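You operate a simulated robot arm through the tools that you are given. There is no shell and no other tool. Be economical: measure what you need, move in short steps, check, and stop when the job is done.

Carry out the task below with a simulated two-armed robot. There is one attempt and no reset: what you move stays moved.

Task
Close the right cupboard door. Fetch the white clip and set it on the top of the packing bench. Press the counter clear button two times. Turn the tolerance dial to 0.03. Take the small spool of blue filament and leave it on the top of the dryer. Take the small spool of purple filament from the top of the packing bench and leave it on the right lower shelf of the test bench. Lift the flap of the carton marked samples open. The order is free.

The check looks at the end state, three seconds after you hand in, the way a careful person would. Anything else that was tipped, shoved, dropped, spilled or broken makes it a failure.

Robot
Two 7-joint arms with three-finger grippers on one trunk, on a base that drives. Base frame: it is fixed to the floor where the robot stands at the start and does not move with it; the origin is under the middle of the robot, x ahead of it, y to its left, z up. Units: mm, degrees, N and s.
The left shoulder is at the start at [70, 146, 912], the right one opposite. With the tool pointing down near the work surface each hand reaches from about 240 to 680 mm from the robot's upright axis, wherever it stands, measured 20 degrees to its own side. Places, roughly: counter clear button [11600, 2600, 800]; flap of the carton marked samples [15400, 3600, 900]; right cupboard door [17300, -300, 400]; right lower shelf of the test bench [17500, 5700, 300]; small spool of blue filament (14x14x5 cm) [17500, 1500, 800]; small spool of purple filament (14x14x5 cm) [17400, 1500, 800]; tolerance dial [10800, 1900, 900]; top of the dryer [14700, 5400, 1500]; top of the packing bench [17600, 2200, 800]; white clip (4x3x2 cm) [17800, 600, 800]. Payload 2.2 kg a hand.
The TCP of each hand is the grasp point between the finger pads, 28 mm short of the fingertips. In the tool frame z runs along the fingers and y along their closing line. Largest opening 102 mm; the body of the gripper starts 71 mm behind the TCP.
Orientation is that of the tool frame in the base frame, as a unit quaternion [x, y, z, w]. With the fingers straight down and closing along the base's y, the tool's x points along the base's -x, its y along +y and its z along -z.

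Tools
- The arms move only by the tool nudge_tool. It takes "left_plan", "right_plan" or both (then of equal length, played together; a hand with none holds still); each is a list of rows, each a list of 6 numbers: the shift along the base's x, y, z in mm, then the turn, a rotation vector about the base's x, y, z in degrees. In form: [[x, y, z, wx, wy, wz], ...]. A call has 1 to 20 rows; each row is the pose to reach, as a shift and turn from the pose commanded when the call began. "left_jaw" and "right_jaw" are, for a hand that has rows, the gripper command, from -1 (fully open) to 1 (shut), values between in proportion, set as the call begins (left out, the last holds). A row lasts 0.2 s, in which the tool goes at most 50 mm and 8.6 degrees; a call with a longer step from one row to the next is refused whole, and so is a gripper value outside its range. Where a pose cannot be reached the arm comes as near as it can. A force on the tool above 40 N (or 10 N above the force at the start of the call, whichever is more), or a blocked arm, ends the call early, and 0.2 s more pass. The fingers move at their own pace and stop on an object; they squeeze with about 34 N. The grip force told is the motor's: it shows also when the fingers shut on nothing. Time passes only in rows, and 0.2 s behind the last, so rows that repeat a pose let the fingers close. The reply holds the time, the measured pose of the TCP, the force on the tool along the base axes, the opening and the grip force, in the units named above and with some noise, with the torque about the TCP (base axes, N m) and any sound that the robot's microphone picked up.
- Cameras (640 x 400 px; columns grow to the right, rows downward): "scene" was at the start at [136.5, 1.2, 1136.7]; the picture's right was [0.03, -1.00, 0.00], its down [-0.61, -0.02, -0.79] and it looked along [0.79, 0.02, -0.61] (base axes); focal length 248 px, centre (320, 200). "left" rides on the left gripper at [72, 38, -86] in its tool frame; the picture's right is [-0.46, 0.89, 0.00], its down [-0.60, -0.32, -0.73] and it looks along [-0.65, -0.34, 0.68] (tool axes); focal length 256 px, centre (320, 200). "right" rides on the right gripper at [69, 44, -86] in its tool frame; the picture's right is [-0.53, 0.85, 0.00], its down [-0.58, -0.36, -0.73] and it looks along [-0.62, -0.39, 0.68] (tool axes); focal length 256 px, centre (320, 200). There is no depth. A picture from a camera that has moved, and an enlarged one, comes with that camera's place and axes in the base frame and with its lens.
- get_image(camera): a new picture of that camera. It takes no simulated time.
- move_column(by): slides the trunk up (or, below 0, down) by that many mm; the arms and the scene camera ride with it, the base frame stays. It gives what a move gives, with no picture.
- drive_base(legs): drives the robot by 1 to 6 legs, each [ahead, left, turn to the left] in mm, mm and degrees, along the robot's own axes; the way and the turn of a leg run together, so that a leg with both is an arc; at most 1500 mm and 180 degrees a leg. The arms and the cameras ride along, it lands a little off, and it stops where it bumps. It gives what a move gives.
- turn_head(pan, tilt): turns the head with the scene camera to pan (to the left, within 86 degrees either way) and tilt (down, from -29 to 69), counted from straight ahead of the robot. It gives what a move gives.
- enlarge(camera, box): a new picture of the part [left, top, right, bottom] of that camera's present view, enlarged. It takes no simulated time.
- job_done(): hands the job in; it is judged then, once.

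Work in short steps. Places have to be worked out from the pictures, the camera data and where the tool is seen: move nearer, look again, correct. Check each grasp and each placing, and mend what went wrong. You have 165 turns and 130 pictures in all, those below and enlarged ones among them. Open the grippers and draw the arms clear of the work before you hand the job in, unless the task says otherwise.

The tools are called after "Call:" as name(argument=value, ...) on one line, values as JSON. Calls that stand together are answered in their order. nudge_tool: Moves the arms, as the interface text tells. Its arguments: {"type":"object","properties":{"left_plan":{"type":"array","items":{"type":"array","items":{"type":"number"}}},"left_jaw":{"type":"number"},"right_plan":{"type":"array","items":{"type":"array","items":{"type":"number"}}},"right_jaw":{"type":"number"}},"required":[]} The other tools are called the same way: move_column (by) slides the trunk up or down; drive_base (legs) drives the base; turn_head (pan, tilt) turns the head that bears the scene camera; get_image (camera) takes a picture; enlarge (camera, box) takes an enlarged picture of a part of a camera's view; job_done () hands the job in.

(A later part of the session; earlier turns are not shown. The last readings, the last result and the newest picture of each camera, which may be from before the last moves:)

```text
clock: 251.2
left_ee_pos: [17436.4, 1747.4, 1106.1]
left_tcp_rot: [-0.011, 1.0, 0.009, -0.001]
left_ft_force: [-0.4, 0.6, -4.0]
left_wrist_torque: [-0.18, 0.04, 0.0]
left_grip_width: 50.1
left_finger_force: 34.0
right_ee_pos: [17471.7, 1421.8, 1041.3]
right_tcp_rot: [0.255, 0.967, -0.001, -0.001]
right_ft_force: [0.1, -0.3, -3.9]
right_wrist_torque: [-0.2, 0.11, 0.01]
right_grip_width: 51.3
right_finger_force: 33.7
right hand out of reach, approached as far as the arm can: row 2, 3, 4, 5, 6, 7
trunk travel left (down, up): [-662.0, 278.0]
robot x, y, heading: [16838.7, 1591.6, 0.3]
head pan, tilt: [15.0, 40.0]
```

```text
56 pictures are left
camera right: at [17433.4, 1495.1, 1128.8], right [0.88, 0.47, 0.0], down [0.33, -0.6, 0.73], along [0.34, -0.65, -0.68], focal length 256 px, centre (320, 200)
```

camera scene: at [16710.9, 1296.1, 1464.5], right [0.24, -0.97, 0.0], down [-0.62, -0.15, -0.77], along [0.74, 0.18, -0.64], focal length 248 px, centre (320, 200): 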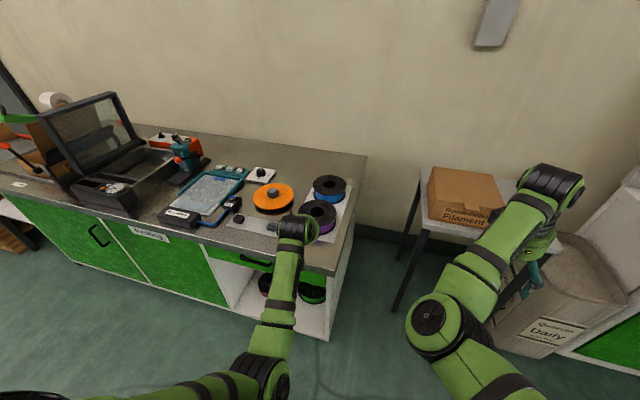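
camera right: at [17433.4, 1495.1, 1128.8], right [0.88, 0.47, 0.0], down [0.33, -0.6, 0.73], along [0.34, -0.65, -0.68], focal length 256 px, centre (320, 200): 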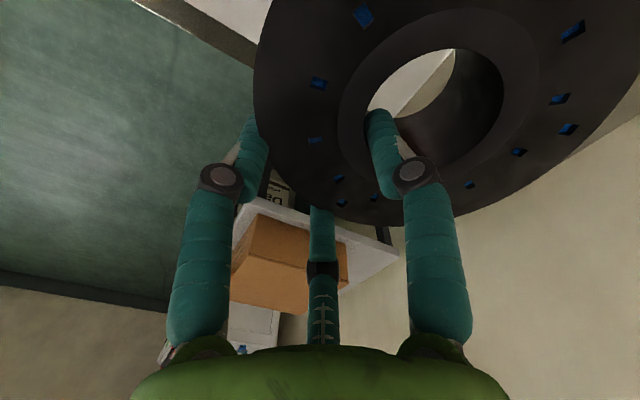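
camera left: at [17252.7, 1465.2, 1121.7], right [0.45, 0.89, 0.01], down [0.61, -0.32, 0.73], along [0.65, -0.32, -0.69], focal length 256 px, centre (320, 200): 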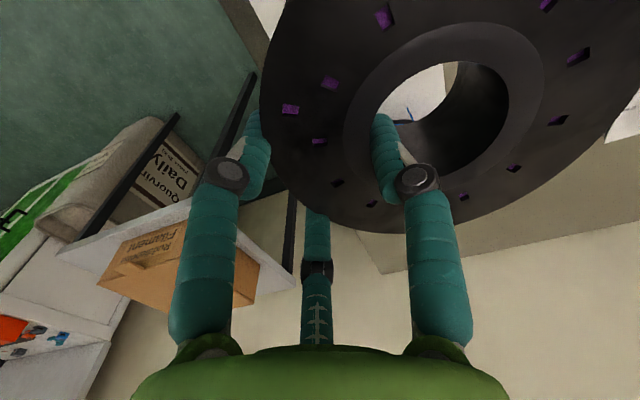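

Both spools are held. I back away from the bench, turn toward +y and look for the test bench.

Call:
drive_base(legs=[[-650, 0, 0], [0, 0, 80]])

Call:
turn_head(pan=0, tilt=12)

Call:
get_image(camera="scene")

```text
clock: 258.3
left_ee_pos: [16145.2, 2207.8, 1107.5]
left_tcp_rot: [-0.644, 0.765, 0.007, -0.006]
left_ft_force: [-0.3, 0.4, -3.7]
left_wrist_torque: [-0.05, -0.18, 0.0]
left_grip_width: 50.5
left_finger_force: 34.0
right_ee_pos: [16471.8, 2180.6, 1042.1]
right_tcp_rot: [-0.415, 0.91, -0.001, -0.002]
right_ft_force: [-0.3, -0.1, -4.3]
right_wrist_torque: [-0.12, -0.19, 0.01]
right_grip_width: 51.4
right_finger_force: 34.0
trunk travel left (down, up): [-662.0, 278.0]
robot x, y, heading: [16184.9, 1590.0, 79.1]
head pan, tilt: [15.0, 40.0]
```

```text
clock: 259.2
left_ee_pos: [16145.9, 2208.1, 1105.9]
left_tcp_rot: [-0.643, 0.765, 0.006, -0.006]
left_ft_force: [0.8, -0.7, -3.4]
left_wrist_torque: [-0.03, -0.21, -0.02]
left_grip_width: 50.5
left_finger_force: 34.7
right_ee_pos: [16471.8, 2181.5, 1041.1]
right_tcp_rot: [-0.417, 0.909, -0.002, 0.0]
right_ft_force: [-0.1, 0.0, -3.7]
right_wrist_torque: [-0.1, -0.13, 0.0]
right_grip_width: 51.4
right_finger_force: 33.9
trunk travel left (down, up): [-662.0, 278.0]
robot x, y, heading: [16180.7, 1592.7, 78.9]
head pan, tilt: [0.0, 12.0]
```

```text
55 pictures are left
camera scene: at [16210.7, 1731.0, 1388.7], right [0.98, -0.19, 0.0], down [-0.04, -0.21, -0.98], along [0.19, 0.96, -0.21], focal length 248 px, centre (320, 200)
```

scene: 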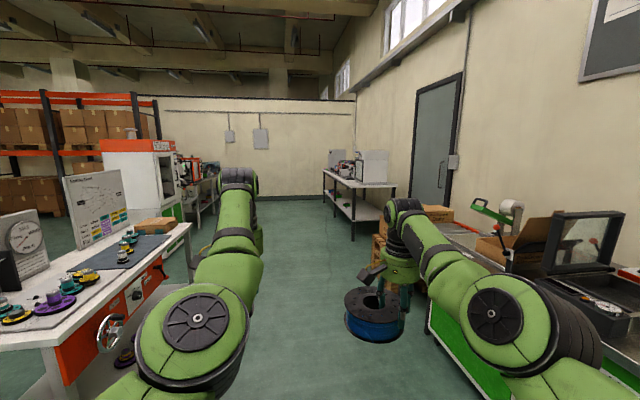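

The way north at x≈16300 is clear; the test bench (table with lower shelf) stands near (17300,5100–6100). I drive about 3 m toward it.

Call:
drive_base(legs=[[0, 0, 7], [1500, 0, 0], [1400, 0, 0]])

Call:
turn_head(pan=-50, tilt=20)

Call:
get_image(camera="scene")

```text
clock: 273.6
left_ee_pos: [16227.6, 5064.4, 1107.2]
left_tcp_rot: [-0.693, 0.721, 0.006, -0.006]
left_ft_force: [-0.6, 0.6, -4.3]
left_wrist_torque: [-0.01, -0.16, 0.02]
left_grip_width: 50.0
left_finger_force: 34.1
right_ee_pos: [16555.4, 5078.7, 1042.3]
right_tcp_rot: [-0.476, 0.879, -0.003, -0.001]
right_ft_force: [0.7, 0.0, -3.3]
right_wrist_torque: [-0.12, -0.16, -0.01]
right_grip_width: 51.4
right_finger_force: 34.0
trunk travel left (down, up): [-662.0, 278.0]
robot x, y, heading: [16347.0, 4450.9, 86.7]
head pan, tilt: [0.0, 12.0]
```

```text
clock: 274.8
left_ee_pos: [16227.6, 5063.0, 1106.3]
left_tcp_rot: [-0.693, 0.721, 0.006, -0.007]
left_ft_force: [0.2, 0.3, -4.3]
left_wrist_torque: [0.0, -0.19, 0.01]
left_grip_width: 49.9
left_finger_force: 33.5
right_ee_pos: [16554.8, 5078.9, 1041.1]
right_tcp_rot: [-0.475, 0.88, -0.003, -0.001]
right_ft_force: [-1.0, -0.3, -3.9]
right_wrist_torque: [-0.12, -0.17, -0.03]
right_grip_width: 51.4
right_finger_force: 33.6
trunk travel left (down, up): [-662.0, 278.0]
robot x, y, heading: [16347.4, 4455.4, 86.6]
head pan, tilt: [-50.0, 20.0]
```

```text
54 pictures are left
camera scene: at [16425.0, 4560.8, 1375.8], right [0.6, -0.8, 0.0], down [-0.27, -0.21, -0.94], along [0.75, 0.56, -0.34], focal length 248 px, centre (320, 200)
```

scene: 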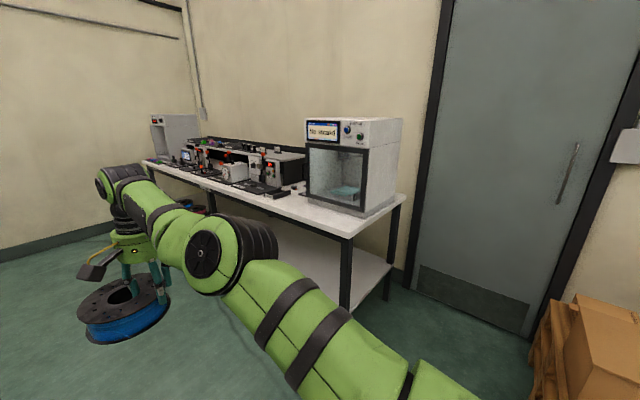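

With the right hand loaded I can't go under the bench safely, so the blue spool goes to the dryer first. I turn to face -x and drive to about (15800,5400).

Call:
drive_base(legs=[[0, 0, 93.4], [400, -945, 0]])

Call:
turn_head(pan=0, tilt=10)

Call:
get_image(camera="scene")

```text
clock: 284.1
left_ee_pos: [15366.5, 5259.6, 1107.2]
left_tcp_rot: [1.0, 0.006, 0.0, 0.008]
left_ft_force: [0.3, -0.1, -3.8]
left_wrist_torque: [0.25, -0.02, 0.01]
left_grip_width: 50.1
left_finger_force: 34.5
right_ee_pos: [15333.9, 5585.7, 1041.7]
right_tcp_rot: [0.965, -0.261, 0.002, -0.001]
right_ft_force: [-1.2, -0.2, -3.9]
right_wrist_torque: [0.16, -0.13, -0.05]
right_grip_width: 51.7
right_finger_force: 34.3
trunk travel left (down, up): [-662.0, 278.0]
robot x, y, heading: [15964.1, 5415.6, 179.5]
head pan, tilt: [-50.0, 20.0]
```

```text
clock: 285.2
left_ee_pos: [15365.8, 5259.5, 1106.9]
left_tcp_rot: [1.0, 0.006, 0.0, 0.008]
left_ft_force: [-0.1, 0.0, -5.4]
left_wrist_torque: [0.2, 0.01, -0.01]
left_grip_width: 50.3
left_finger_force: 34.2
right_ee_pos: [15333.1, 5586.2, 1041.4]
right_tcp_rot: [0.966, -0.26, 0.002, -0.001]
right_ft_force: [-0.8, -0.2, -3.8]
right_wrist_torque: [0.19, -0.1, 0.0]
right_grip_width: 51.7
right_finger_force: 34.1
trunk travel left (down, up): [-662.0, 278.0]
robot x, y, heading: [15964.6, 5410.9, 179.4]
head pan, tilt: [0.0, 10.0]
```

```text
53 pictures are left
camera scene: at [15822.6, 5409.9, 1392.0], right [0.01, 1.0, 0.0], down [0.17, 0.0, -0.98], along [-0.98, 0.01, -0.17], focal length 248 px, centre (320, 200)
```

scene: 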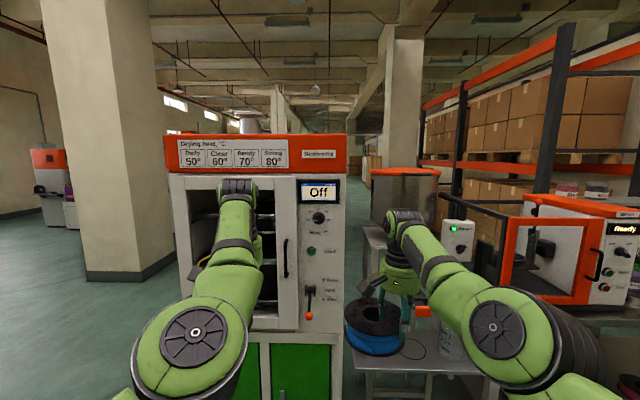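

The dryer front is ≈0.9 m ahead, its top near z≈1470–1500. I raise the trunk fully and look at its top.

Call:
move_column(by=277)

Call:
turn_head(pan=0, tilt=22)

Call:
get_image(camera="scene")

```text
clock: 288.0
left_ee_pos: [15365.9, 5259.6, 1382.8]
left_tcp_rot: [1.0, 0.006, 0.0, 0.007]
left_ft_force: [0.2, -0.3, -3.9]
left_wrist_torque: [0.2, -0.01, -0.01]
left_grip_width: 50.1
left_finger_force: 34.2
right_ee_pos: [15332.9, 5585.8, 1317.9]
right_tcp_rot: [0.965, -0.261, 0.002, -0.001]
right_ft_force: [-0.5, -0.1, -3.7]
right_wrist_torque: [0.2, -0.08, 0.03]
right_grip_width: 51.6
right_finger_force: 34.5
trunk travel left (down, up): [-939.0, 1.0]
robot x, y, heading: [15972.1, 5409.0, 179.4]
head pan, tilt: [0.0, 10.0]
```

```text
clock: 288.8
left_ee_pos: [15365.7, 5260.1, 1383.1]
left_tcp_rot: [1.0, 0.005, 0.0, 0.008]
left_ft_force: [-0.1, 0.4, -3.8]
left_wrist_torque: [0.21, -0.01, -0.01]
left_grip_width: 50.2
left_finger_force: 34.2
right_ee_pos: [15332.7, 5586.3, 1318.7]
right_tcp_rot: [0.965, -0.261, 0.002, -0.001]
right_ft_force: [-0.4, 0.5, -4.3]
right_wrist_torque: [0.13, -0.06, 0.0]
right_grip_width: 51.8
right_finger_force: 33.8
trunk travel left (down, up): [-939.0, 1.0]
robot x, y, heading: [15964.5, 5410.3, 179.7]
head pan, tilt: [0.0, 22.0]
```

```text
52 pictures are left
camera scene: at [15822.3, 5409.7, 1649.5], right [0.01, 1.0, 0.0], down [0.38, 0.0, -0.93], along [-0.93, 0.01, -0.38], focal length 248 px, centre (320, 200)
```

scene: 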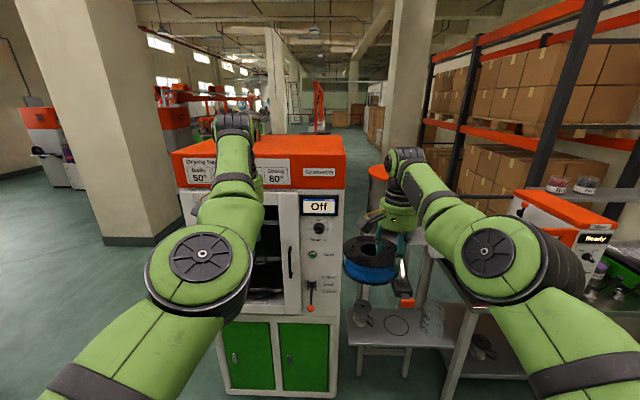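

The top of the dryer spans about x 14310–14870, y 4855–5525, z≈1450. I raise both hands about 230 mm, pulling them in a little, before moving nearer.

Call:
nudge_tool(left_plan=[[10, 0, 35, 0, 0, 0], [20, 0, 70, 0, 0, 0], [30, 0, 105, 0, 0, 0], [45, 0, 140, 0, 0, 0], [60, 0, 170, 0, 0, 0], [75, 0, 200, 0, 0, 0], [75, 0, 200, 0, 0, 0]], right_plan=[[15, 0, 40, 0, 0, 0], [30, 0, 80, 0, 0, 0], [45, 0, 120, 0, 0, 0], [60, 0, 160, 0, 0, 0], [75, 0, 200, 0, 0, 0], [90, 0, 240, 0, 0, 0], [90, 0, 240, 0, 0, 0]])

```text
clock: 290.4
left_ee_pos: [15461.2, 5256.5, 1552.6]
left_tcp_rot: [1.0, 0.006, -0.003, 0.008]
left_ft_force: [0.8, 1.3, -3.9]
left_wrist_torque: [0.16, 0.05, 0.05]
left_grip_width: 50.1
left_finger_force: 34.4
left hand out of reach, approached as far as the arm can: row 3, 4, 5, 6, 7
right_ee_pos: [15446.6, 5600.3, 1542.0]
right_tcp_rot: [0.961, -0.276, -0.008, -0.014]
right_ft_force: [-0.5, -11.7, -9.0]
right_wrist_torque: [0.66, -0.27, 0.22]
right_grip_width: 51.8
right_finger_force: 33.7
right hand out of reach, approached as far as the arm can: row 1, 2, 3, 4, 5, 6, 7
trunk travel left (down, up): [-939.0, 1.0]
robot x, y, heading: [15970.5, 5410.5, 179.5]
head pan, tilt: [0.0, 22.0]
```

The right hand feels a side force of ≈12 N. I look at what it touches.

Call:
get_image(camera="scene")

Call:
get_image(camera="right")

```text
51 pictures are left
camera scene: at [15828.1, 5410.7, 1649.9], right [0.01, 1.0, 0.0], down [0.37, 0.0, -0.93], along [-0.93, 0.01, -0.37], focal length 248 px, centre (320, 200)
```

scene: 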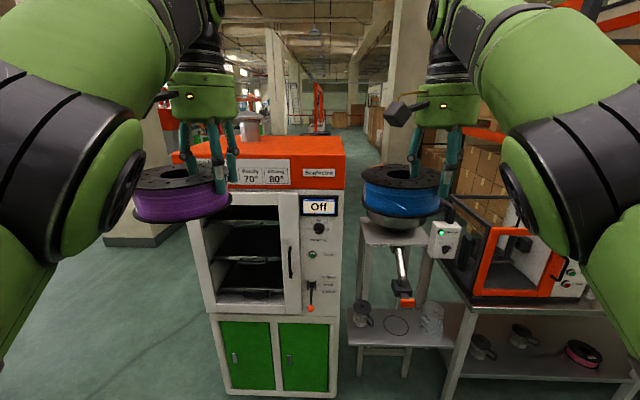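

```text
50 pictures are left
camera right: at [15482.8, 5525.7, 1626.2], right [-0.9, -0.43, -0.01], down [-0.29, 0.59, 0.75], along [-0.32, 0.68, -0.66], focal length 256 px, centre (320, 200)
```

right: 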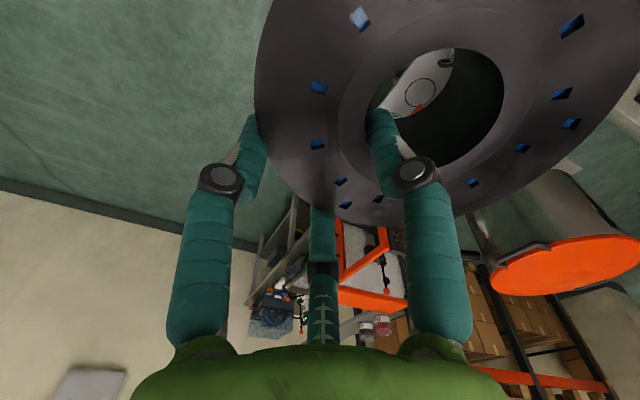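

Nothing is seen touching. I hold still to re-read the forces.

Call:
nudge_tool(right_plan=[[0, 0, 0, 0, 0, 0], [0, 0, 0, 0, 0, 0]])

```text
clock: 291.0
left_ee_pos: [15465.9, 5255.7, 1554.8]
left_tcp_rot: [1.0, 0.006, -0.004, 0.009]
left_ft_force: [1.0, 0.6, -3.3]
left_wrist_torque: [0.19, 0.06, 0.04]
left_grip_width: 50.0
left_finger_force: 34.2
right_ee_pos: [15452.1, 5591.0, 1541.5]
right_tcp_rot: [0.965, -0.26, -0.002, 0.001]
right_ft_force: [0.8, 0.1, -4.1]
right_wrist_torque: [0.16, -0.03, -0.02]
right_grip_width: 51.5
right_finger_force: 34.0
trunk travel left (down, up): [-939.0, 1.0]
robot x, y, heading: [15967.4, 5409.9, 179.7]
head pan, tilt: [0.0, 22.0]
```

That was a transient. I bring both hands a little higher and inward for clearance, then drive in part way.

Call:
nudge_tool(left_plan=[[15, 0, 15, 0, 0, 0], [30, 0, 30, 0, 0, 0], [45, 0, 45, 0, 0, 0], [45, 0, 45, 0, 0, 0]], right_plan=[[15, 0, 20, 0, 0, 0], [30, 0, 40, 0, 0, 0], [45, 0, 55, 0, 0, 0], [45, 0, 55, 0, 0, 0]])

Call:
drive_base(legs=[[350, 125, 0.3]])

Call:
get_image(camera="scene")

```text
clock: 292.0
left_ee_pos: [15505.4, 5252.9, 1578.8]
left_tcp_rot: [1.0, 0.006, 0.001, 0.009]
left_ft_force: [0.0, 0.1, -3.7]
left_wrist_torque: [0.21, -0.03, -0.02]
left_grip_width: 50.1
left_finger_force: 34.0
left hand out of reach, approached as far as the arm can: row 1, 2, 3, 4
right_ee_pos: [15492.4, 5591.2, 1574.9]
right_tcp_rot: [0.966, -0.26, 0.002, -0.002]
right_ft_force: [-0.8, 0.2, -4.0]
right_wrist_torque: [0.21, -0.17, 0.01]
right_grip_width: 51.4
right_finger_force: 34.1
right hand out of reach, approached as far as the arm can: row 1, 2, 3, 4
trunk travel left (down, up): [-939.0, 1.0]
robot x, y, heading: [15965.4, 5411.8, 179.5]
head pan, tilt: [0.0, 22.0]
```

```text
clock: 294.3
left_ee_pos: [15164.5, 5127.9, 1583.5]
left_tcp_rot: [1.0, 0.008, -0.004, 0.009]
left_ft_force: [1.5, -0.2, -4.1]
left_wrist_torque: [0.2, 0.04, 0.03]
left_grip_width: 49.8
left_finger_force: 33.6
right_ee_pos: [15150.6, 5467.0, 1576.9]
right_tcp_rot: [0.966, -0.258, -0.001, 0.001]
right_ft_force: [0.3, -0.1, -3.3]
right_wrist_torque: [0.19, -0.05, -0.01]
right_grip_width: 51.4
right_finger_force: 33.7
trunk travel left (down, up): [-939.0, 1.0]
robot x, y, heading: [15620.1, 5287.9, 180.0]
head pan, tilt: [0.0, 22.0]
```

```text
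49 pictures are left
camera scene: at [15478.5, 5286.7, 1650.0], right [0.0, 1.0, 0.0], down [0.37, 0.0, -0.93], along [-0.93, 0.0, -0.37], focal length 248 px, centre (320, 200)
```

scene: 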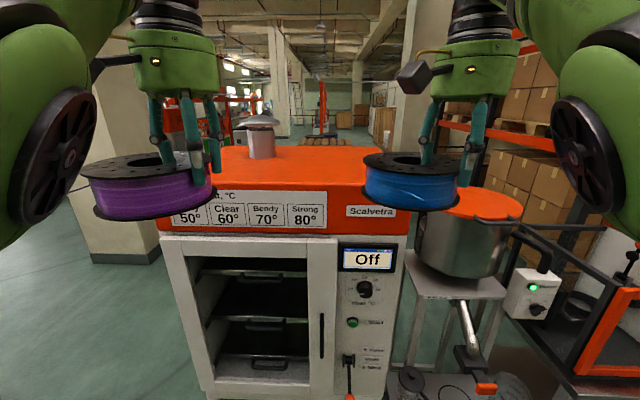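

Dryer top: x 14400–14937, y 4930–5482, z≈1467, with a pot at ≈(14608,5082). Blue target centre (14780,5380). I drive 335 ahead and 45 left.

Call:
drive_base(legs=[[335, 45, 0]])

Call:
turn_head(pan=-5, tilt=30)

Call:
get_image(camera="scene")

```text
clock: 296.6
left_ee_pos: [14831.4, 5086.5, 1584.3]
left_tcp_rot: [1.0, 0.006, -0.003, 0.008]
left_ft_force: [0.3, 0.4, -3.8]
left_wrist_torque: [0.18, 0.05, 0.03]
left_grip_width: 50.0
left_finger_force: 34.1
right_ee_pos: [14819.6, 5425.7, 1577.9]
right_tcp_rot: [0.965, -0.263, -0.001, -0.001]
right_ft_force: [1.5, 0.7, -3.6]
right_wrist_torque: [0.17, -0.04, -0.02]
right_grip_width: 51.6
right_finger_force: 33.7
trunk travel left (down, up): [-939.0, 1.0]
robot x, y, heading: [15286.1, 5246.4, 179.3]
head pan, tilt: [0.0, 22.0]
```

```text
clock: 297.2
left_ee_pos: [14829.4, 5087.0, 1582.7]
left_tcp_rot: [1.0, 0.005, -0.002, 0.007]
left_ft_force: [0.2, -0.6, -3.9]
left_wrist_torque: [0.19, 0.01, -0.01]
left_grip_width: 49.9
left_finger_force: 34.4
right_ee_pos: [14816.8, 5425.5, 1577.0]
right_tcp_rot: [0.965, -0.261, -0.001, -0.001]
right_ft_force: [0.9, -0.5, -4.2]
right_wrist_torque: [0.16, -0.11, 0.0]
right_grip_width: 51.3
right_finger_force: 33.6
trunk travel left (down, up): [-939.0, 1.0]
robot x, y, heading: [15284.5, 5241.2, 179.6]
head pan, tilt: [-5.0, 30.0]
```

```text
48 pictures are left
camera scene: at [15145.6, 5250.9, 1637.0], right [0.1, 1.0, 0.0], down [0.5, -0.05, -0.87], along [-0.86, 0.08, -0.5], focal length 248 px, centre (320, 200)
```

scene: 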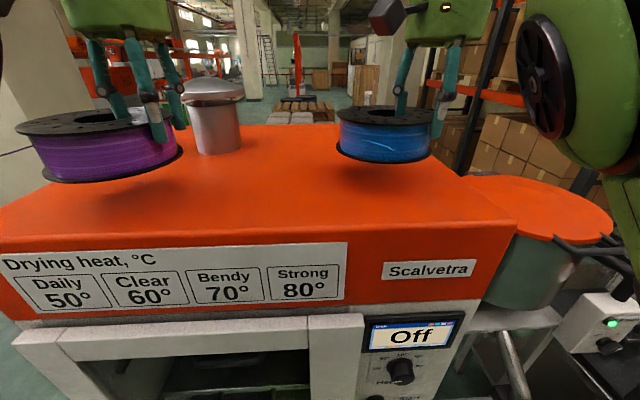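

The blue spool hangs over the free right part of the dryer top with ample margin. I lower it ~45 mm, then slowly to contact.

Call:
nudge_tool(right_plan=[[0, 0, -15, 0, 0, 0], [0, 0, -30, 0, 0, 0], [0, 0, -42, 0, 0, 0], [0, 0, -46, 0, 0, 0], [0, 0, -50, 0, 0, 0], [0, 0, -53, 0, 0, 0], [0, 0, -53, 0, 0, 0]])

Call:
get_image(camera="scene")

```text
clock: 298.8
left_ee_pos: [14827.8, 5086.7, 1581.9]
left_tcp_rot: [1.0, 0.005, -0.002, 0.008]
left_ft_force: [-0.2, -0.4, -3.7]
left_wrist_torque: [0.22, 0.02, 0.02]
left_grip_width: 49.9
left_finger_force: 33.6
right_ee_pos: [14814.6, 5439.6, 1526.2]
right_tcp_rot: [0.962, -0.274, -0.001, 0.013]
right_ft_force: [-7.5, 3.7, 18.4]
right_wrist_torque: [0.82, 0.7, 0.03]
right_grip_width: 51.4
right_finger_force: 33.7
trunk travel left (down, up): [-939.0, 1.0]
robot x, y, heading: [15285.7, 5242.5, 179.3]
head pan, tilt: [-5.0, 30.0]
```

```text
47 pictures are left
camera scene: at [15144.0, 5250.5, 1637.0], right [0.1, 1.0, 0.0], down [0.5, -0.05, -0.87], along [-0.86, 0.08, -0.5], focal length 248 px, centre (320, 200)
```

scene: 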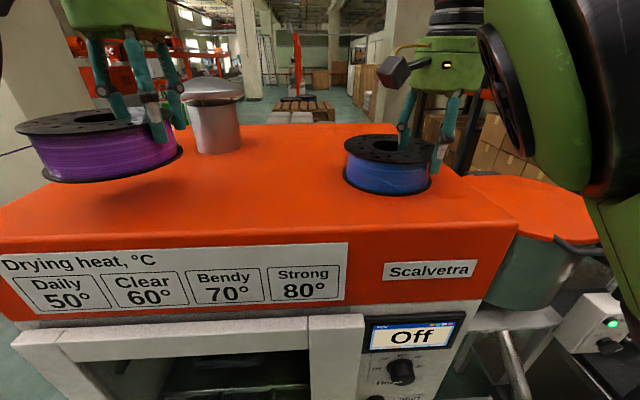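

Contact with 18 N; the spool stands on the top. I ease up 2 mm and open.

Call:
nudge_tool(right_plan=[[0, 0, 2, 0, 0, 0], [0, 0, 2, 0, 0, 0], [0, 0, 2, 0, 0, 0]], right_jaw=-0.55)

Call:
get_image(camera="right")

```text
clock: 299.6
left_ee_pos: [14827.0, 5087.2, 1582.4]
left_tcp_rot: [1.0, 0.005, -0.002, 0.008]
left_ft_force: [0.3, -0.2, -3.9]
left_wrist_torque: [0.2, 0.01, 0.0]
left_grip_width: 49.9
left_finger_force: 33.4
right_ee_pos: [14815.0, 5434.2, 1527.9]
right_tcp_rot: [0.963, -0.268, 0.003, 0.016]
right_ft_force: [0.4, -0.3, -0.6]
right_wrist_torque: [0.03, -0.01, 0.01]
right_grip_width: 79.2
right_finger_force: 0.2
trunk travel left (down, up): [-939.0, 1.0]
robot x, y, heading: [15287.7, 5246.8, 179.5]
head pan, tilt: [-5.0, 30.0]
```

```text
46 pictures are left
camera right: at [14851.6, 5366.5, 1616.2], right [-0.89, -0.45, 0.02], down [-0.3, 0.63, 0.71], along [-0.33, 0.63, -0.7], focal length 256 px, centre (320, 200)
```

right: 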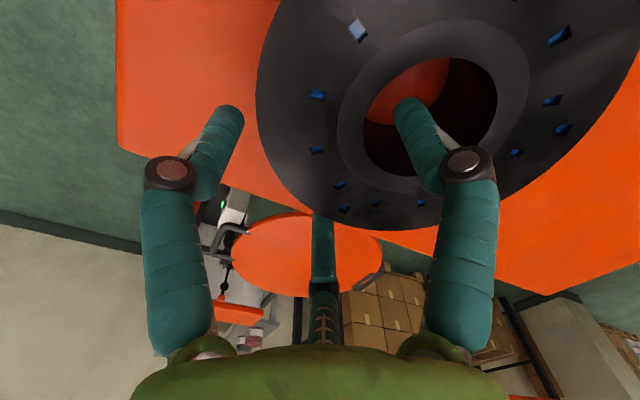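

Released with the finger free in the hole. I lift straight up.

Call:
nudge_tool(right_plan=[[0, 0, 15, 0, 0, 0], [0, 0, 30, 0, 0, 0], [5, 0, 50, 0, 0, 0], [10, 0, 65, 0, 0, 0], [10, 0, 65, 0, 0, 0]])

Call:
get_image(camera="scene")

```text
clock: 300.8
left_ee_pos: [14829.1, 5086.5, 1582.6]
left_tcp_rot: [1.0, 0.006, -0.001, 0.008]
left_ft_force: [-0.2, 0.4, -3.6]
left_wrist_torque: [0.19, 0.0, 0.03]
left_grip_width: 50.1
left_finger_force: 33.6
right_ee_pos: [14829.8, 5425.8, 1583.4]
right_tcp_rot: [0.965, -0.261, -0.002, 0.0]
right_ft_force: [-1.0, -0.2, -0.3]
right_wrist_torque: [-0.04, 0.02, -0.04]
right_grip_width: 79.3
right_finger_force: 0.1
right hand out of reach, approached as far as the arm can: row 4, 5
trunk travel left (down, up): [-939.0, 1.0]
robot x, y, heading: [15284.0, 5242.9, 179.6]
head pan, tilt: [-5.0, 30.0]
```

```text
45 pictures are left
camera scene: at [15145.4, 5251.2, 1636.9], right [0.1, 1.0, 0.0], down [0.5, -0.05, -0.87], along [-0.86, 0.08, -0.5], focal length 248 px, centre (320, 200)
```

scene: 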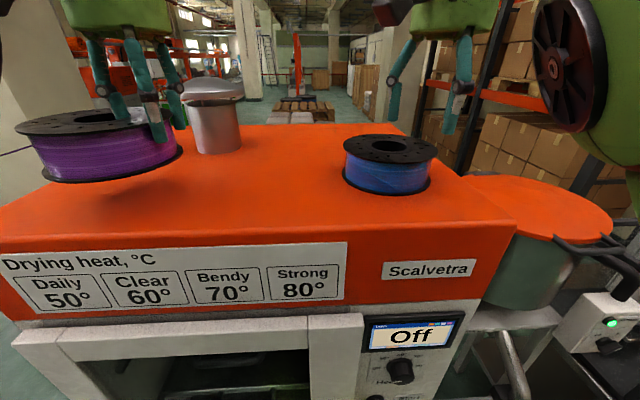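

The blue spool stands well on the dryer top. I back off, turn to face the test bench, lower the trunk and look at its shelves.

Call:
drive_base(legs=[[-550, 0, 0], [0, 0, -178], [500, 150, 0]])

Call:
move_column(by=-560)

Call:
turn_head(pan=0, tilt=18)

Call:
get_image(camera="scene")

```text
clock: 314.0
left_ee_pos: [16781.4, 5583.0, 1583.2]
left_tcp_rot: [-0.029, 1.0, 0.008, 0.002]
left_ft_force: [-0.7, 0.1, -3.9]
left_wrist_torque: [-0.18, -0.02, 0.05]
left_grip_width: 50.5
left_finger_force: 33.5
right_ee_pos: [16797.8, 5246.2, 1584.7]
right_tcp_rot: [0.24, 0.971, 0.0, 0.003]
right_ft_force: [-0.5, 0.1, 0.2]
right_wrist_torque: [0.01, -0.04, -0.03]
right_grip_width: 79.2
right_finger_force: 0.0
trunk travel left (down, up): [-939.0, 1.0]
robot x, y, heading: [16330.6, 5405.7, 2.2]
head pan, tilt: [-5.0, 30.0]
```

```text
refused: -560 is not a number from -400 to 400
```

```text
clock: 314.7
left_ee_pos: [16782.7, 5585.2, 1582.1]
left_tcp_rot: [-0.029, 1.0, 0.008, 0.002]
left_ft_force: [-0.2, -0.1, -3.8]
left_wrist_torque: [-0.22, 0.0, 0.0]
left_grip_width: 50.1
left_finger_force: 34.4
right_ee_pos: [16798.6, 5245.8, 1582.6]
right_tcp_rot: [0.239, 0.971, -0.001, 0.001]
right_ft_force: [0.6, -0.8, -0.8]
right_wrist_torque: [-0.01, -0.01, -0.04]
right_grip_width: 78.9
right_finger_force: 0.0
trunk travel left (down, up): [-939.0, 1.0]
robot x, y, heading: [16335.4, 5409.2, 2.1]
head pan, tilt: [0.0, 18.0]
```

```text
44 pictures are left
camera scene: at [16477.5, 5410.8, 1656.2], right [0.04, -1.0, 0.0], down [-0.31, -0.01, -0.95], along [0.95, 0.04, -0.31], focal length 248 px, centre (320, 200)
```

scene: 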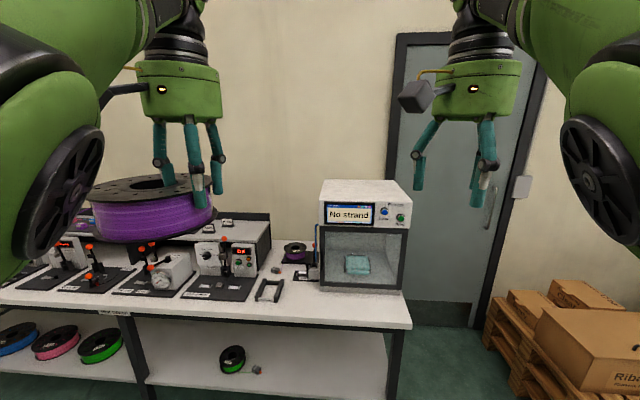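

The right lower shelf spans y≈5140–6320 with a small green spool at ≈(17550,5980). I plan to place purple near (17430,5550), with the robot turned -35° so that the empty right arm stays in front of the bench. I move to a stand-off and lower the trunk.

Call:
drive_base(legs=[[170, 295, 0], [0, 0, -37]])

Call:
move_column(by=-400)

Call:
move_column(by=-400)

Call:
turn_head(pan=30, tilt=25)

Call:
get_image(camera="scene")

```text
clock: 318.7
left_ee_pos: [16963.4, 5579.0, 1582.0]
left_tcp_rot: [0.291, 0.957, 0.008, 0.004]
left_ft_force: [0.7, -0.4, -4.5]
left_wrist_torque: [-0.16, 0.12, 0.0]
left_grip_width: 50.5
left_finger_force: 34.7
right_ee_pos: [16770.3, 5299.0, 1584.1]
right_tcp_rot: [0.535, 0.845, -0.002, 0.002]
right_ft_force: [-0.1, 0.7, 0.0]
right_wrist_torque: [-0.01, -0.01, -0.02]
right_grip_width: 79.1
right_finger_force: 0.1
trunk travel left (down, up): [-939.0, 1.0]
robot x, y, heading: [16496.0, 5707.5, -34.8]
head pan, tilt: [0.0, 18.0]
```

```text
clock: 322.5
left_ee_pos: [16960.5, 5577.6, 1181.8]
left_tcp_rot: [0.291, 0.957, 0.006, 0.004]
left_ft_force: [-0.9, -0.5, -4.0]
left_wrist_torque: [-0.15, 0.09, 0.05]
left_grip_width: 50.2
left_finger_force: 34.0
right_ee_pos: [16769.5, 5298.4, 1183.7]
right_tcp_rot: [0.536, 0.844, 0.0, 0.001]
right_ft_force: [-0.5, -0.3, 0.0]
right_wrist_torque: [0.01, 0.03, -0.03]
right_grip_width: 78.9
right_finger_force: 0.0
trunk travel left (down, up): [-539.0, 401.0]
robot x, y, heading: [16497.5, 5703.6, -34.8]
head pan, tilt: [0.0, 18.0]
```

```text
clock: 326.3
left_ee_pos: [16961.5, 5576.8, 782.7]
left_tcp_rot: [0.291, 0.957, 0.008, 0.004]
left_ft_force: [0.4, 0.6, -4.0]
left_wrist_torque: [-0.17, 0.1, 0.01]
left_grip_width: 50.1
left_finger_force: 34.2
right_ee_pos: [16769.6, 5297.5, 783.6]
right_tcp_rot: [0.536, 0.844, -0.002, 0.001]
right_ft_force: [0.7, 0.5, -1.1]
right_wrist_torque: [-0.01, 0.03, 0.01]
right_grip_width: 79.1
right_finger_force: 0.0
trunk travel left (down, up): [-139.0, 801.0]
robot x, y, heading: [16497.4, 5705.1, -34.8]
head pan, tilt: [0.0, 18.0]
```

```text
clock: 327.3
left_ee_pos: [16962.0, 5577.4, 780.5]
left_tcp_rot: [0.291, 0.957, 0.007, 0.005]
left_ft_force: [0.2, -0.2, -2.9]
left_wrist_torque: [-0.17, 0.13, -0.02]
left_grip_width: 50.3
left_finger_force: 34.0
right_ee_pos: [16769.6, 5297.9, 783.9]
right_tcp_rot: [0.536, 0.844, -0.001, 0.002]
right_ft_force: [0.2, 0.8, -0.4]
right_wrist_torque: [0.03, 0.0, -0.02]
right_grip_width: 78.8
right_finger_force: 0.0
trunk travel left (down, up): [-139.0, 801.0]
robot x, y, heading: [16495.2, 5706.3, -34.9]
head pan, tilt: [30.0, 25.0]
```

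```text
43 pictures are left
camera scene: at [16629.3, 5667.5, 844.8], right [-0.09, -1.0, 0.0], down [-0.42, 0.04, -0.91], along [0.9, -0.08, -0.42], focal length 248 px, centre (320, 200)
```

scene: 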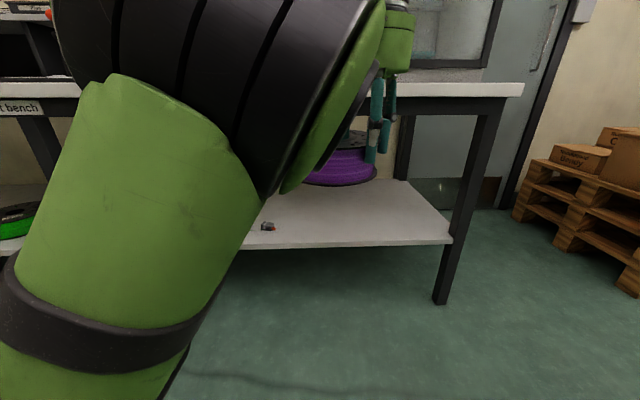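

Shelf top is at z≈380, underside of the table ≈819, and a small thing lies at ≈(17411,5791). I choose the place (17450,5500). I lower and extend the left hand to z≈480 before going under.

Call:
nudge_tool(left_plan=[[10, -7, -45, 0, 0, 0], [20, -14, -90, 0, 0, 0], [30, -21, -135, 0, 0, 0], [40, -28, -180, 0, 0, 0], [50, -35, -225, 0, 0, 0], [62, -43, -265, 0, 0, 0], [74, -51, -300, 0, 0, 0], [74, -51, -300, 0, 0, 0]])

Call:
get_image(camera="scene")

```text
clock: 329.1
left_ee_pos: [17074.8, 5532.8, 486.7]
left_tcp_rot: [0.285, 0.959, 0.003, 0.001]
left_ft_force: [-0.4, -0.9, -3.8]
left_wrist_torque: [-0.18, 0.06, -0.01]
left_grip_width: 50.4
left_finger_force: 34.5
left hand out of reach, approached as far as the arm can: row 2, 3, 4, 5, 6, 7, 8
right_ee_pos: [16770.2, 5296.8, 783.2]
right_tcp_rot: [0.536, 0.844, -0.001, 0.001]
right_ft_force: [-0.4, 0.0, -0.9]
right_wrist_torque: [-0.03, -0.04, 0.0]
right_grip_width: 79.2
right_finger_force: 0.0
trunk travel left (down, up): [-139.0, 801.0]
robot x, y, heading: [16494.5, 5705.8, -35.0]
head pan, tilt: [30.0, 25.0]
```

```text
42 pictures are left
camera scene: at [16629.4, 5667.6, 844.8], right [-0.09, -1.0, 0.0], down [-0.42, 0.04, -0.91], along [0.9, -0.08, -0.42], focal length 248 px, centre (320, 200)
```

scene: 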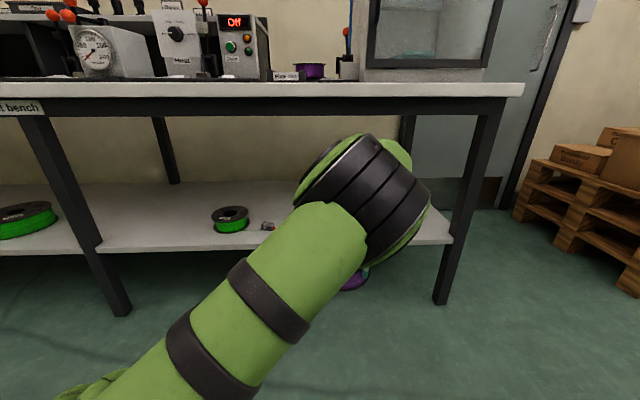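

The wrist's top is at z≈767, below the table's underside (≈819). I lower the trunk 18 mm and slide in partly.

Call:
move_column(by=-18)

Call:
drive_base(legs=[[190, 80, 0]])

Call:
get_image(camera="left")

Call:
get_image(camera="scene")

```text
clock: 329.7
left_ee_pos: [17073.3, 5534.3, 468.8]
left_tcp_rot: [0.286, 0.958, 0.003, 0.001]
left_ft_force: [-0.5, -1.0, -3.6]
left_wrist_torque: [-0.18, 0.08, -0.02]
left_grip_width: 50.2
left_finger_force: 34.1
right_ee_pos: [16768.9, 5296.8, 766.0]
right_tcp_rot: [0.536, 0.845, 0.0, 0.002]
right_ft_force: [-0.6, 0.1, -0.8]
right_wrist_torque: [-0.01, -0.04, 0.01]
right_grip_width: 79.1
right_finger_force: 0.1
trunk travel left (down, up): [-121.0, 819.0]
robot x, y, heading: [16495.6, 5704.7, -34.7]
head pan, tilt: [30.0, 25.0]
```

```text
clock: 331.3
left_ee_pos: [17272.0, 5488.0, 468.0]
left_tcp_rot: [0.287, 0.958, 0.003, 0.0]
left_ft_force: [0.1, -0.3, -4.8]
left_wrist_torque: [-0.16, 0.1, 0.01]
left_grip_width: 50.3
left_finger_force: 34.0
right_ee_pos: [16966.3, 5253.8, 766.6]
right_tcp_rot: [0.537, 0.844, -0.001, 0.001]
right_ft_force: [0.7, -0.3, 0.1]
right_wrist_torque: [0.03, -0.01, -0.02]
right_grip_width: 79.0
right_finger_force: 0.0
trunk travel left (down, up): [-121.0, 819.0]
robot x, y, heading: [16693.0, 5663.9, -34.9]
head pan, tilt: [30.0, 25.0]
```

```text
41 pictures are left
camera left: at [17231.8, 5560.0, 555.8], right [0.87, 0.49, 0.0], down [0.33, -0.6, 0.73], along [0.36, -0.64, -0.68], focal length 256 px, centre (320, 200)
```

left: 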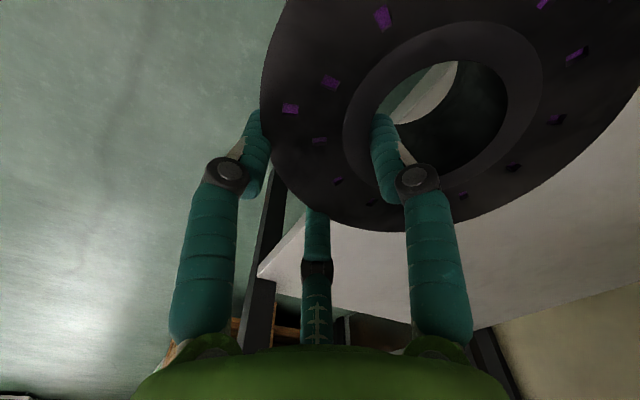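

```text
40 pictures are left
camera scene: at [16827.3, 5625.0, 826.7], right [-0.09, -1.0, 0.0], down [-0.42, 0.04, -0.91], along [0.9, -0.08, -0.42], focal length 248 px, centre (320, 200)
```

scene: 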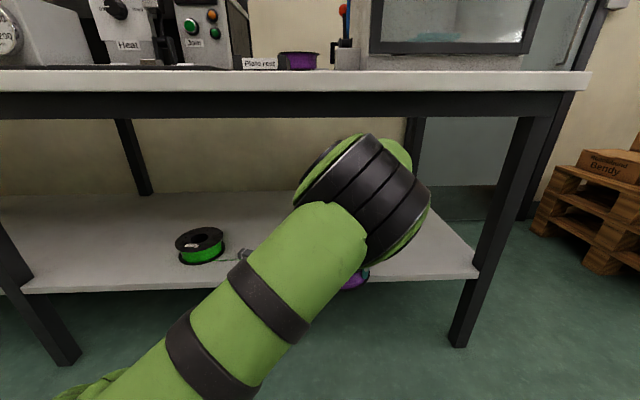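

Apron underside ≈773, wrist top ≈747, spool bottom ≈416, shelf ≈381. I lower 12 mm more and slide in the rest.

Call:
move_column(by=-12)

Call:
drive_base(legs=[[140, 66, 0]])

Call:
get_image(camera="scene")

```text
clock: 331.9
left_ee_pos: [17271.7, 5490.4, 455.3]
left_tcp_rot: [0.285, 0.959, 0.002, 0.001]
left_ft_force: [0.7, -0.3, -3.7]
left_wrist_torque: [-0.2, 0.14, 0.01]
left_grip_width: 50.2
left_finger_force: 34.1
right_ee_pos: [16966.3, 5254.7, 754.5]
right_tcp_rot: [0.537, 0.844, -0.001, 0.002]
right_ft_force: [-0.3, -0.2, 0.3]
right_wrist_torque: [0.01, -0.04, -0.04]
right_grip_width: 79.0
right_finger_force: 0.0
trunk travel left (down, up): [-109.0, 831.0]
robot x, y, heading: [16692.2, 5665.1, -35.2]
head pan, tilt: [30.0, 25.0]
```

```text
clock: 333.4
left_ee_pos: [17425.7, 5461.9, 457.9]
left_tcp_rot: [0.285, 0.959, 0.002, -0.001]
left_ft_force: [-0.3, 0.7, -4.1]
left_wrist_torque: [-0.17, 0.08, -0.01]
left_grip_width: 50.0
left_finger_force: 34.1
right_ee_pos: [17121.7, 5225.5, 754.0]
right_tcp_rot: [0.537, 0.844, -0.001, 0.002]
right_ft_force: [0.3, 0.2, 0.0]
right_wrist_torque: [0.01, -0.01, 0.04]
right_grip_width: 79.1
right_finger_force: 0.0
trunk travel left (down, up): [-109.0, 831.0]
robot x, y, heading: [16849.5, 5633.8, -34.9]
head pan, tilt: [30.0, 25.0]
```

```text
39 pictures are left
camera scene: at [16981.3, 5596.7, 814.7], right [-0.09, -1.0, 0.0], down [-0.42, 0.04, -0.91], along [0.9, -0.08, -0.42], focal length 248 px, centre (320, 200)
```

scene: 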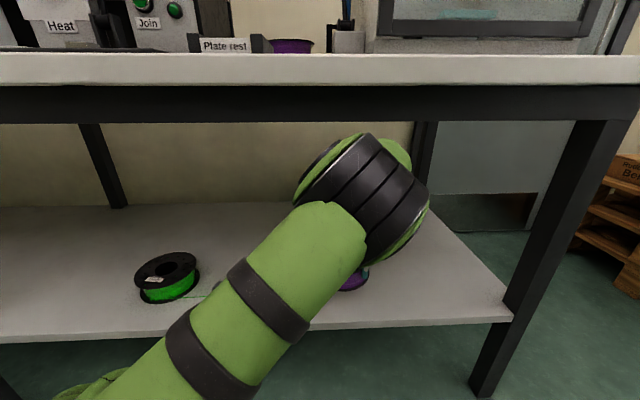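

It is inside, clear all round. I lower the trunk in small steps to set the spool down.

Call:
move_column(by=-16)

Call:
move_column(by=-6)

Call:
get_image(camera="left")

```text
clock: 334.0
left_ee_pos: [17425.7, 5461.5, 440.1]
left_tcp_rot: [0.285, 0.959, 0.001, -0.001]
left_ft_force: [0.1, 1.0, -3.7]
left_wrist_torque: [-0.14, 0.09, 0.01]
left_grip_width: 50.1
left_finger_force: 34.2
right_ee_pos: [17120.7, 5226.4, 737.2]
right_tcp_rot: [0.536, 0.844, -0.001, 0.001]
right_ft_force: [1.0, -0.8, 0.4]
right_wrist_torque: [-0.01, -0.02, 0.0]
right_grip_width: 78.8
right_finger_force: 0.1
trunk travel left (down, up): [-93.0, 847.0]
robot x, y, heading: [16849.4, 5632.7, -35.2]
head pan, tilt: [30.0, 25.0]
```

```text
clock: 334.5
left_ee_pos: [17426.2, 5461.5, 435.1]
left_tcp_rot: [0.286, 0.958, 0.002, 0.0]
left_ft_force: [0.4, 0.1, -3.6]
left_wrist_torque: [-0.14, 0.12, 0.02]
left_grip_width: 50.1
left_finger_force: 34.1
right_ee_pos: [17120.0, 5224.5, 732.4]
right_tcp_rot: [0.537, 0.844, -0.001, 0.001]
right_ft_force: [0.4, 0.1, 0.8]
right_wrist_torque: [-0.02, 0.03, -0.01]
right_grip_width: 78.8
right_finger_force: 0.0
trunk travel left (down, up): [-87.0, 853.0]
robot x, y, heading: [16846.7, 5634.2, -35.2]
head pan, tilt: [30.0, 25.0]
```

```text
38 pictures are left
camera left: at [17386.2, 5532.8, 521.7], right [0.87, 0.49, 0.0], down [0.33, -0.6, 0.73], along [0.36, -0.64, -0.68], focal length 256 px, centre (320, 200)
```

left: 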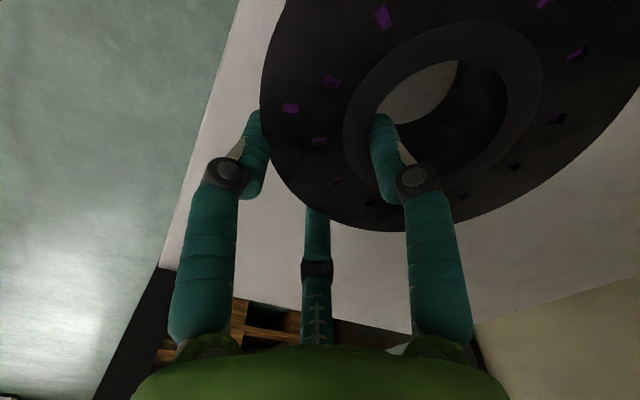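

The spool is a bit near the shelf's front edge. I raise 8 mm, move 40 mm further in, then lower again.

Call:
move_column(by=8)

Call:
drive_base(legs=[[35, 25, 0]])

Call:
move_column(by=-12)

Call:
move_column(by=-4)

```text
clock: 335.1
left_ee_pos: [17426.2, 5461.1, 442.7]
left_tcp_rot: [0.285, 0.959, 0.002, 0.0]
left_ft_force: [0.6, 0.3, -3.4]
left_wrist_torque: [-0.19, 0.1, -0.02]
left_grip_width: 50.2
left_finger_force: 34.1
right_ee_pos: [17121.4, 5226.5, 739.2]
right_tcp_rot: [0.536, 0.844, -0.001, 0.002]
right_ft_force: [-0.1, 0.7, 0.2]
right_wrist_torque: [0.02, 0.0, -0.06]
right_grip_width: 79.1
right_finger_force: 0.1
trunk travel left (down, up): [-95.0, 845.0]
robot x, y, heading: [16845.5, 5634.2, -35.0]
head pan, tilt: [30.0, 25.0]
```

```text
clock: 336.0
left_ee_pos: [17468.7, 5462.3, 444.0]
left_tcp_rot: [0.285, 0.958, 0.002, 0.0]
left_ft_force: [0.0, 0.8, -4.2]
left_wrist_torque: [-0.18, 0.1, -0.02]
left_grip_width: 50.2
left_finger_force: 33.8
right_ee_pos: [17163.6, 5226.9, 740.2]
right_tcp_rot: [0.537, 0.844, -0.001, 0.001]
right_ft_force: [0.2, 0.3, 0.3]
right_wrist_torque: [-0.01, 0.02, -0.01]
right_grip_width: 79.1
right_finger_force: 0.0
trunk travel left (down, up): [-95.0, 845.0]
robot x, y, heading: [16889.1, 5634.0, -35.2]
head pan, tilt: [30.0, 25.0]
```

```text
clock: 336.6
left_ee_pos: [17468.9, 5462.3, 429.7]
left_tcp_rot: [0.284, 0.959, 0.001, -0.001]
left_ft_force: [0.1, -0.3, -4.2]
left_wrist_torque: [-0.19, 0.12, 0.02]
left_grip_width: 50.0
left_finger_force: 34.3
right_ee_pos: [17164.3, 5226.9, 727.8]
right_tcp_rot: [0.537, 0.844, -0.001, 0.0]
right_ft_force: [1.6, -0.1, 0.0]
right_wrist_torque: [0.02, 0.02, 0.01]
right_grip_width: 79.0
right_finger_force: 0.1
trunk travel left (down, up): [-83.0, 857.0]
robot x, y, heading: [16888.7, 5634.5, -35.0]
head pan, tilt: [30.0, 25.0]
```

```text
clock: 337.1
left_ee_pos: [17468.7, 5463.5, 426.2]
left_tcp_rot: [0.285, 0.959, 0.001, -0.001]
left_ft_force: [-0.3, -0.2, -4.4]
left_wrist_torque: [-0.17, 0.07, -0.02]
left_grip_width: 50.0
left_finger_force: 34.0
right_ee_pos: [17164.0, 5226.2, 723.9]
right_tcp_rot: [0.537, 0.844, -0.001, 0.002]
right_ft_force: [-0.3, 0.1, 0.9]
right_wrist_torque: [0.02, -0.03, -0.02]
right_grip_width: 78.9
right_finger_force: 0.1
trunk travel left (down, up): [-79.0, 861.0]
robot x, y, heading: [16892.5, 5635.4, -35.2]
head pan, tilt: [30.0, 25.0]
```

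No contact yet. I continue down in steps.

Call:
move_column(by=-6)

Call:
move_column(by=-5)

Call:
move_column(by=-4)

Call:
enlarge(camera="scene", box=[240, 200, 464, 340])

```text
clock: 337.7
left_ee_pos: [17468.1, 5463.6, 419.5]
left_tcp_rot: [0.285, 0.959, 0.0, 0.0]
left_ft_force: [0.0, 0.2, -4.4]
left_wrist_torque: [-0.21, 0.11, 0.02]
left_grip_width: 50.2
left_finger_force: 33.6
right_ee_pos: [17163.5, 5227.8, 717.0]
right_tcp_rot: [0.537, 0.844, -0.001, 0.001]
right_ft_force: [0.2, -0.7, -0.3]
right_wrist_torque: [0.02, -0.04, 0.01]
right_grip_width: 78.7
right_finger_force: 0.1
trunk travel left (down, up): [-73.0, 867.0]
robot x, y, heading: [16893.0, 5632.7, -35.3]
head pan, tilt: [30.0, 25.0]
```

```text
clock: 338.2
left_ee_pos: [17468.6, 5463.0, 415.9]
left_tcp_rot: [0.285, 0.959, 0.002, -0.001]
left_ft_force: [-1.1, 0.3, -4.3]
left_wrist_torque: [-0.17, 0.13, -0.01]
left_grip_width: 49.9
left_finger_force: 33.5
right_ee_pos: [17163.3, 5226.6, 712.5]
right_tcp_rot: [0.536, 0.844, -0.001, 0.001]
right_ft_force: [0.4, 0.3, 0.6]
right_wrist_torque: [0.0, 0.0, -0.01]
right_grip_width: 79.0
right_finger_force: 0.1
trunk travel left (down, up): [-68.0, 872.0]
robot x, y, heading: [16891.1, 5635.2, -34.8]
head pan, tilt: [30.0, 25.0]
```

```text
clock: 338.7
left_ee_pos: [17469.0, 5462.6, 411.7]
left_tcp_rot: [0.285, 0.959, 0.001, 0.0]
left_ft_force: [-0.2, 0.6, -3.2]
left_wrist_torque: [-0.15, 0.12, 0.0]
left_grip_width: 49.9
left_finger_force: 33.8
right_ee_pos: [17164.1, 5226.7, 709.0]
right_tcp_rot: [0.536, 0.844, -0.001, 0.001]
right_ft_force: [0.4, 0.6, -0.3]
right_wrist_torque: [-0.02, 0.0, -0.02]
right_grip_width: 79.2
right_finger_force: 0.0
trunk travel left (down, up): [-64.0, 876.0]
robot x, y, heading: [16887.5, 5630.9, -35.5]
head pan, tilt: [30.0, 25.0]
```

```text
2.86 times, centred on (352, 270) of scene
camera zoom: at [17024.0, 5597.5, 769.7], right [-0.09, -1.0, 0.0], down [-0.42, 0.04, -0.91], along [0.9, -0.08, -0.42], focal length 708 px, centre (229, 0)
```

zoom: 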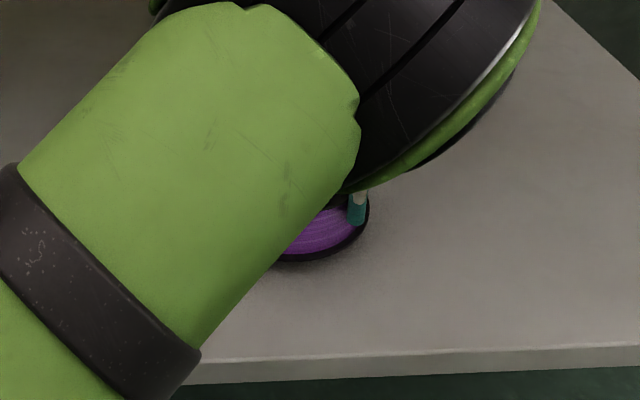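

The spool is just above the shelf (≈355). I keep lowering.

Call:
move_column(by=-4)

Call:
move_column(by=-4)

Call:
move_column(by=-3)

```text
clock: 339.3
left_ee_pos: [17467.8, 5462.9, 407.5]
left_tcp_rot: [0.284, 0.959, 0.001, 0.0]
left_ft_force: [0.5, 0.1, -4.2]
left_wrist_torque: [-0.21, 0.09, 0.03]
left_grip_width: 50.2
left_finger_force: 33.9
right_ee_pos: [17163.6, 5226.9, 704.4]
right_tcp_rot: [0.536, 0.844, -0.001, 0.001]
right_ft_force: [0.3, 0.0, -0.1]
right_wrist_torque: [0.01, 0.02, 0.03]
right_grip_width: 78.7
right_finger_force: 0.0
trunk travel left (down, up): [-60.0, 880.0]
robot x, y, heading: [16891.7, 5639.3, -35.3]
head pan, tilt: [30.0, 25.0]
```

```text
clock: 339.8
left_ee_pos: [17468.2, 5462.5, 402.9]
left_tcp_rot: [0.285, 0.958, 0.002, -0.001]
left_ft_force: [0.9, -0.1, -3.8]
left_wrist_torque: [-0.14, 0.13, 0.01]
left_grip_width: 50.2
left_finger_force: 34.1
right_ee_pos: [17162.8, 5227.2, 700.7]
right_tcp_rot: [0.537, 0.844, -0.001, 0.002]
right_ft_force: [-0.4, 0.4, 0.3]
right_wrist_torque: [-0.02, 0.01, 0.0]
right_grip_width: 79.0
right_finger_force: 0.0
trunk travel left (down, up): [-56.0, 884.0]
robot x, y, heading: [16890.0, 5641.6, -35.2]
head pan, tilt: [30.0, 25.0]
```

```text
clock: 340.3
left_ee_pos: [17469.4, 5462.7, 401.0]
left_tcp_rot: [0.285, 0.958, 0.002, -0.001]
left_ft_force: [0.0, 0.0, -4.2]
left_wrist_torque: [-0.21, 0.1, -0.01]
left_grip_width: 50.1
left_finger_force: 33.4
right_ee_pos: [17163.4, 5227.2, 697.5]
right_tcp_rot: [0.536, 0.844, -0.001, 0.001]
right_ft_force: [1.0, -0.6, 0.5]
right_wrist_torque: [-0.02, 0.01, 0.0]
right_grip_width: 79.0
right_finger_force: 0.2
trunk travel left (down, up): [-53.0, 887.0]
robot x, y, heading: [16893.3, 5638.0, -34.9]
head pan, tilt: [30.0, 25.0]
```

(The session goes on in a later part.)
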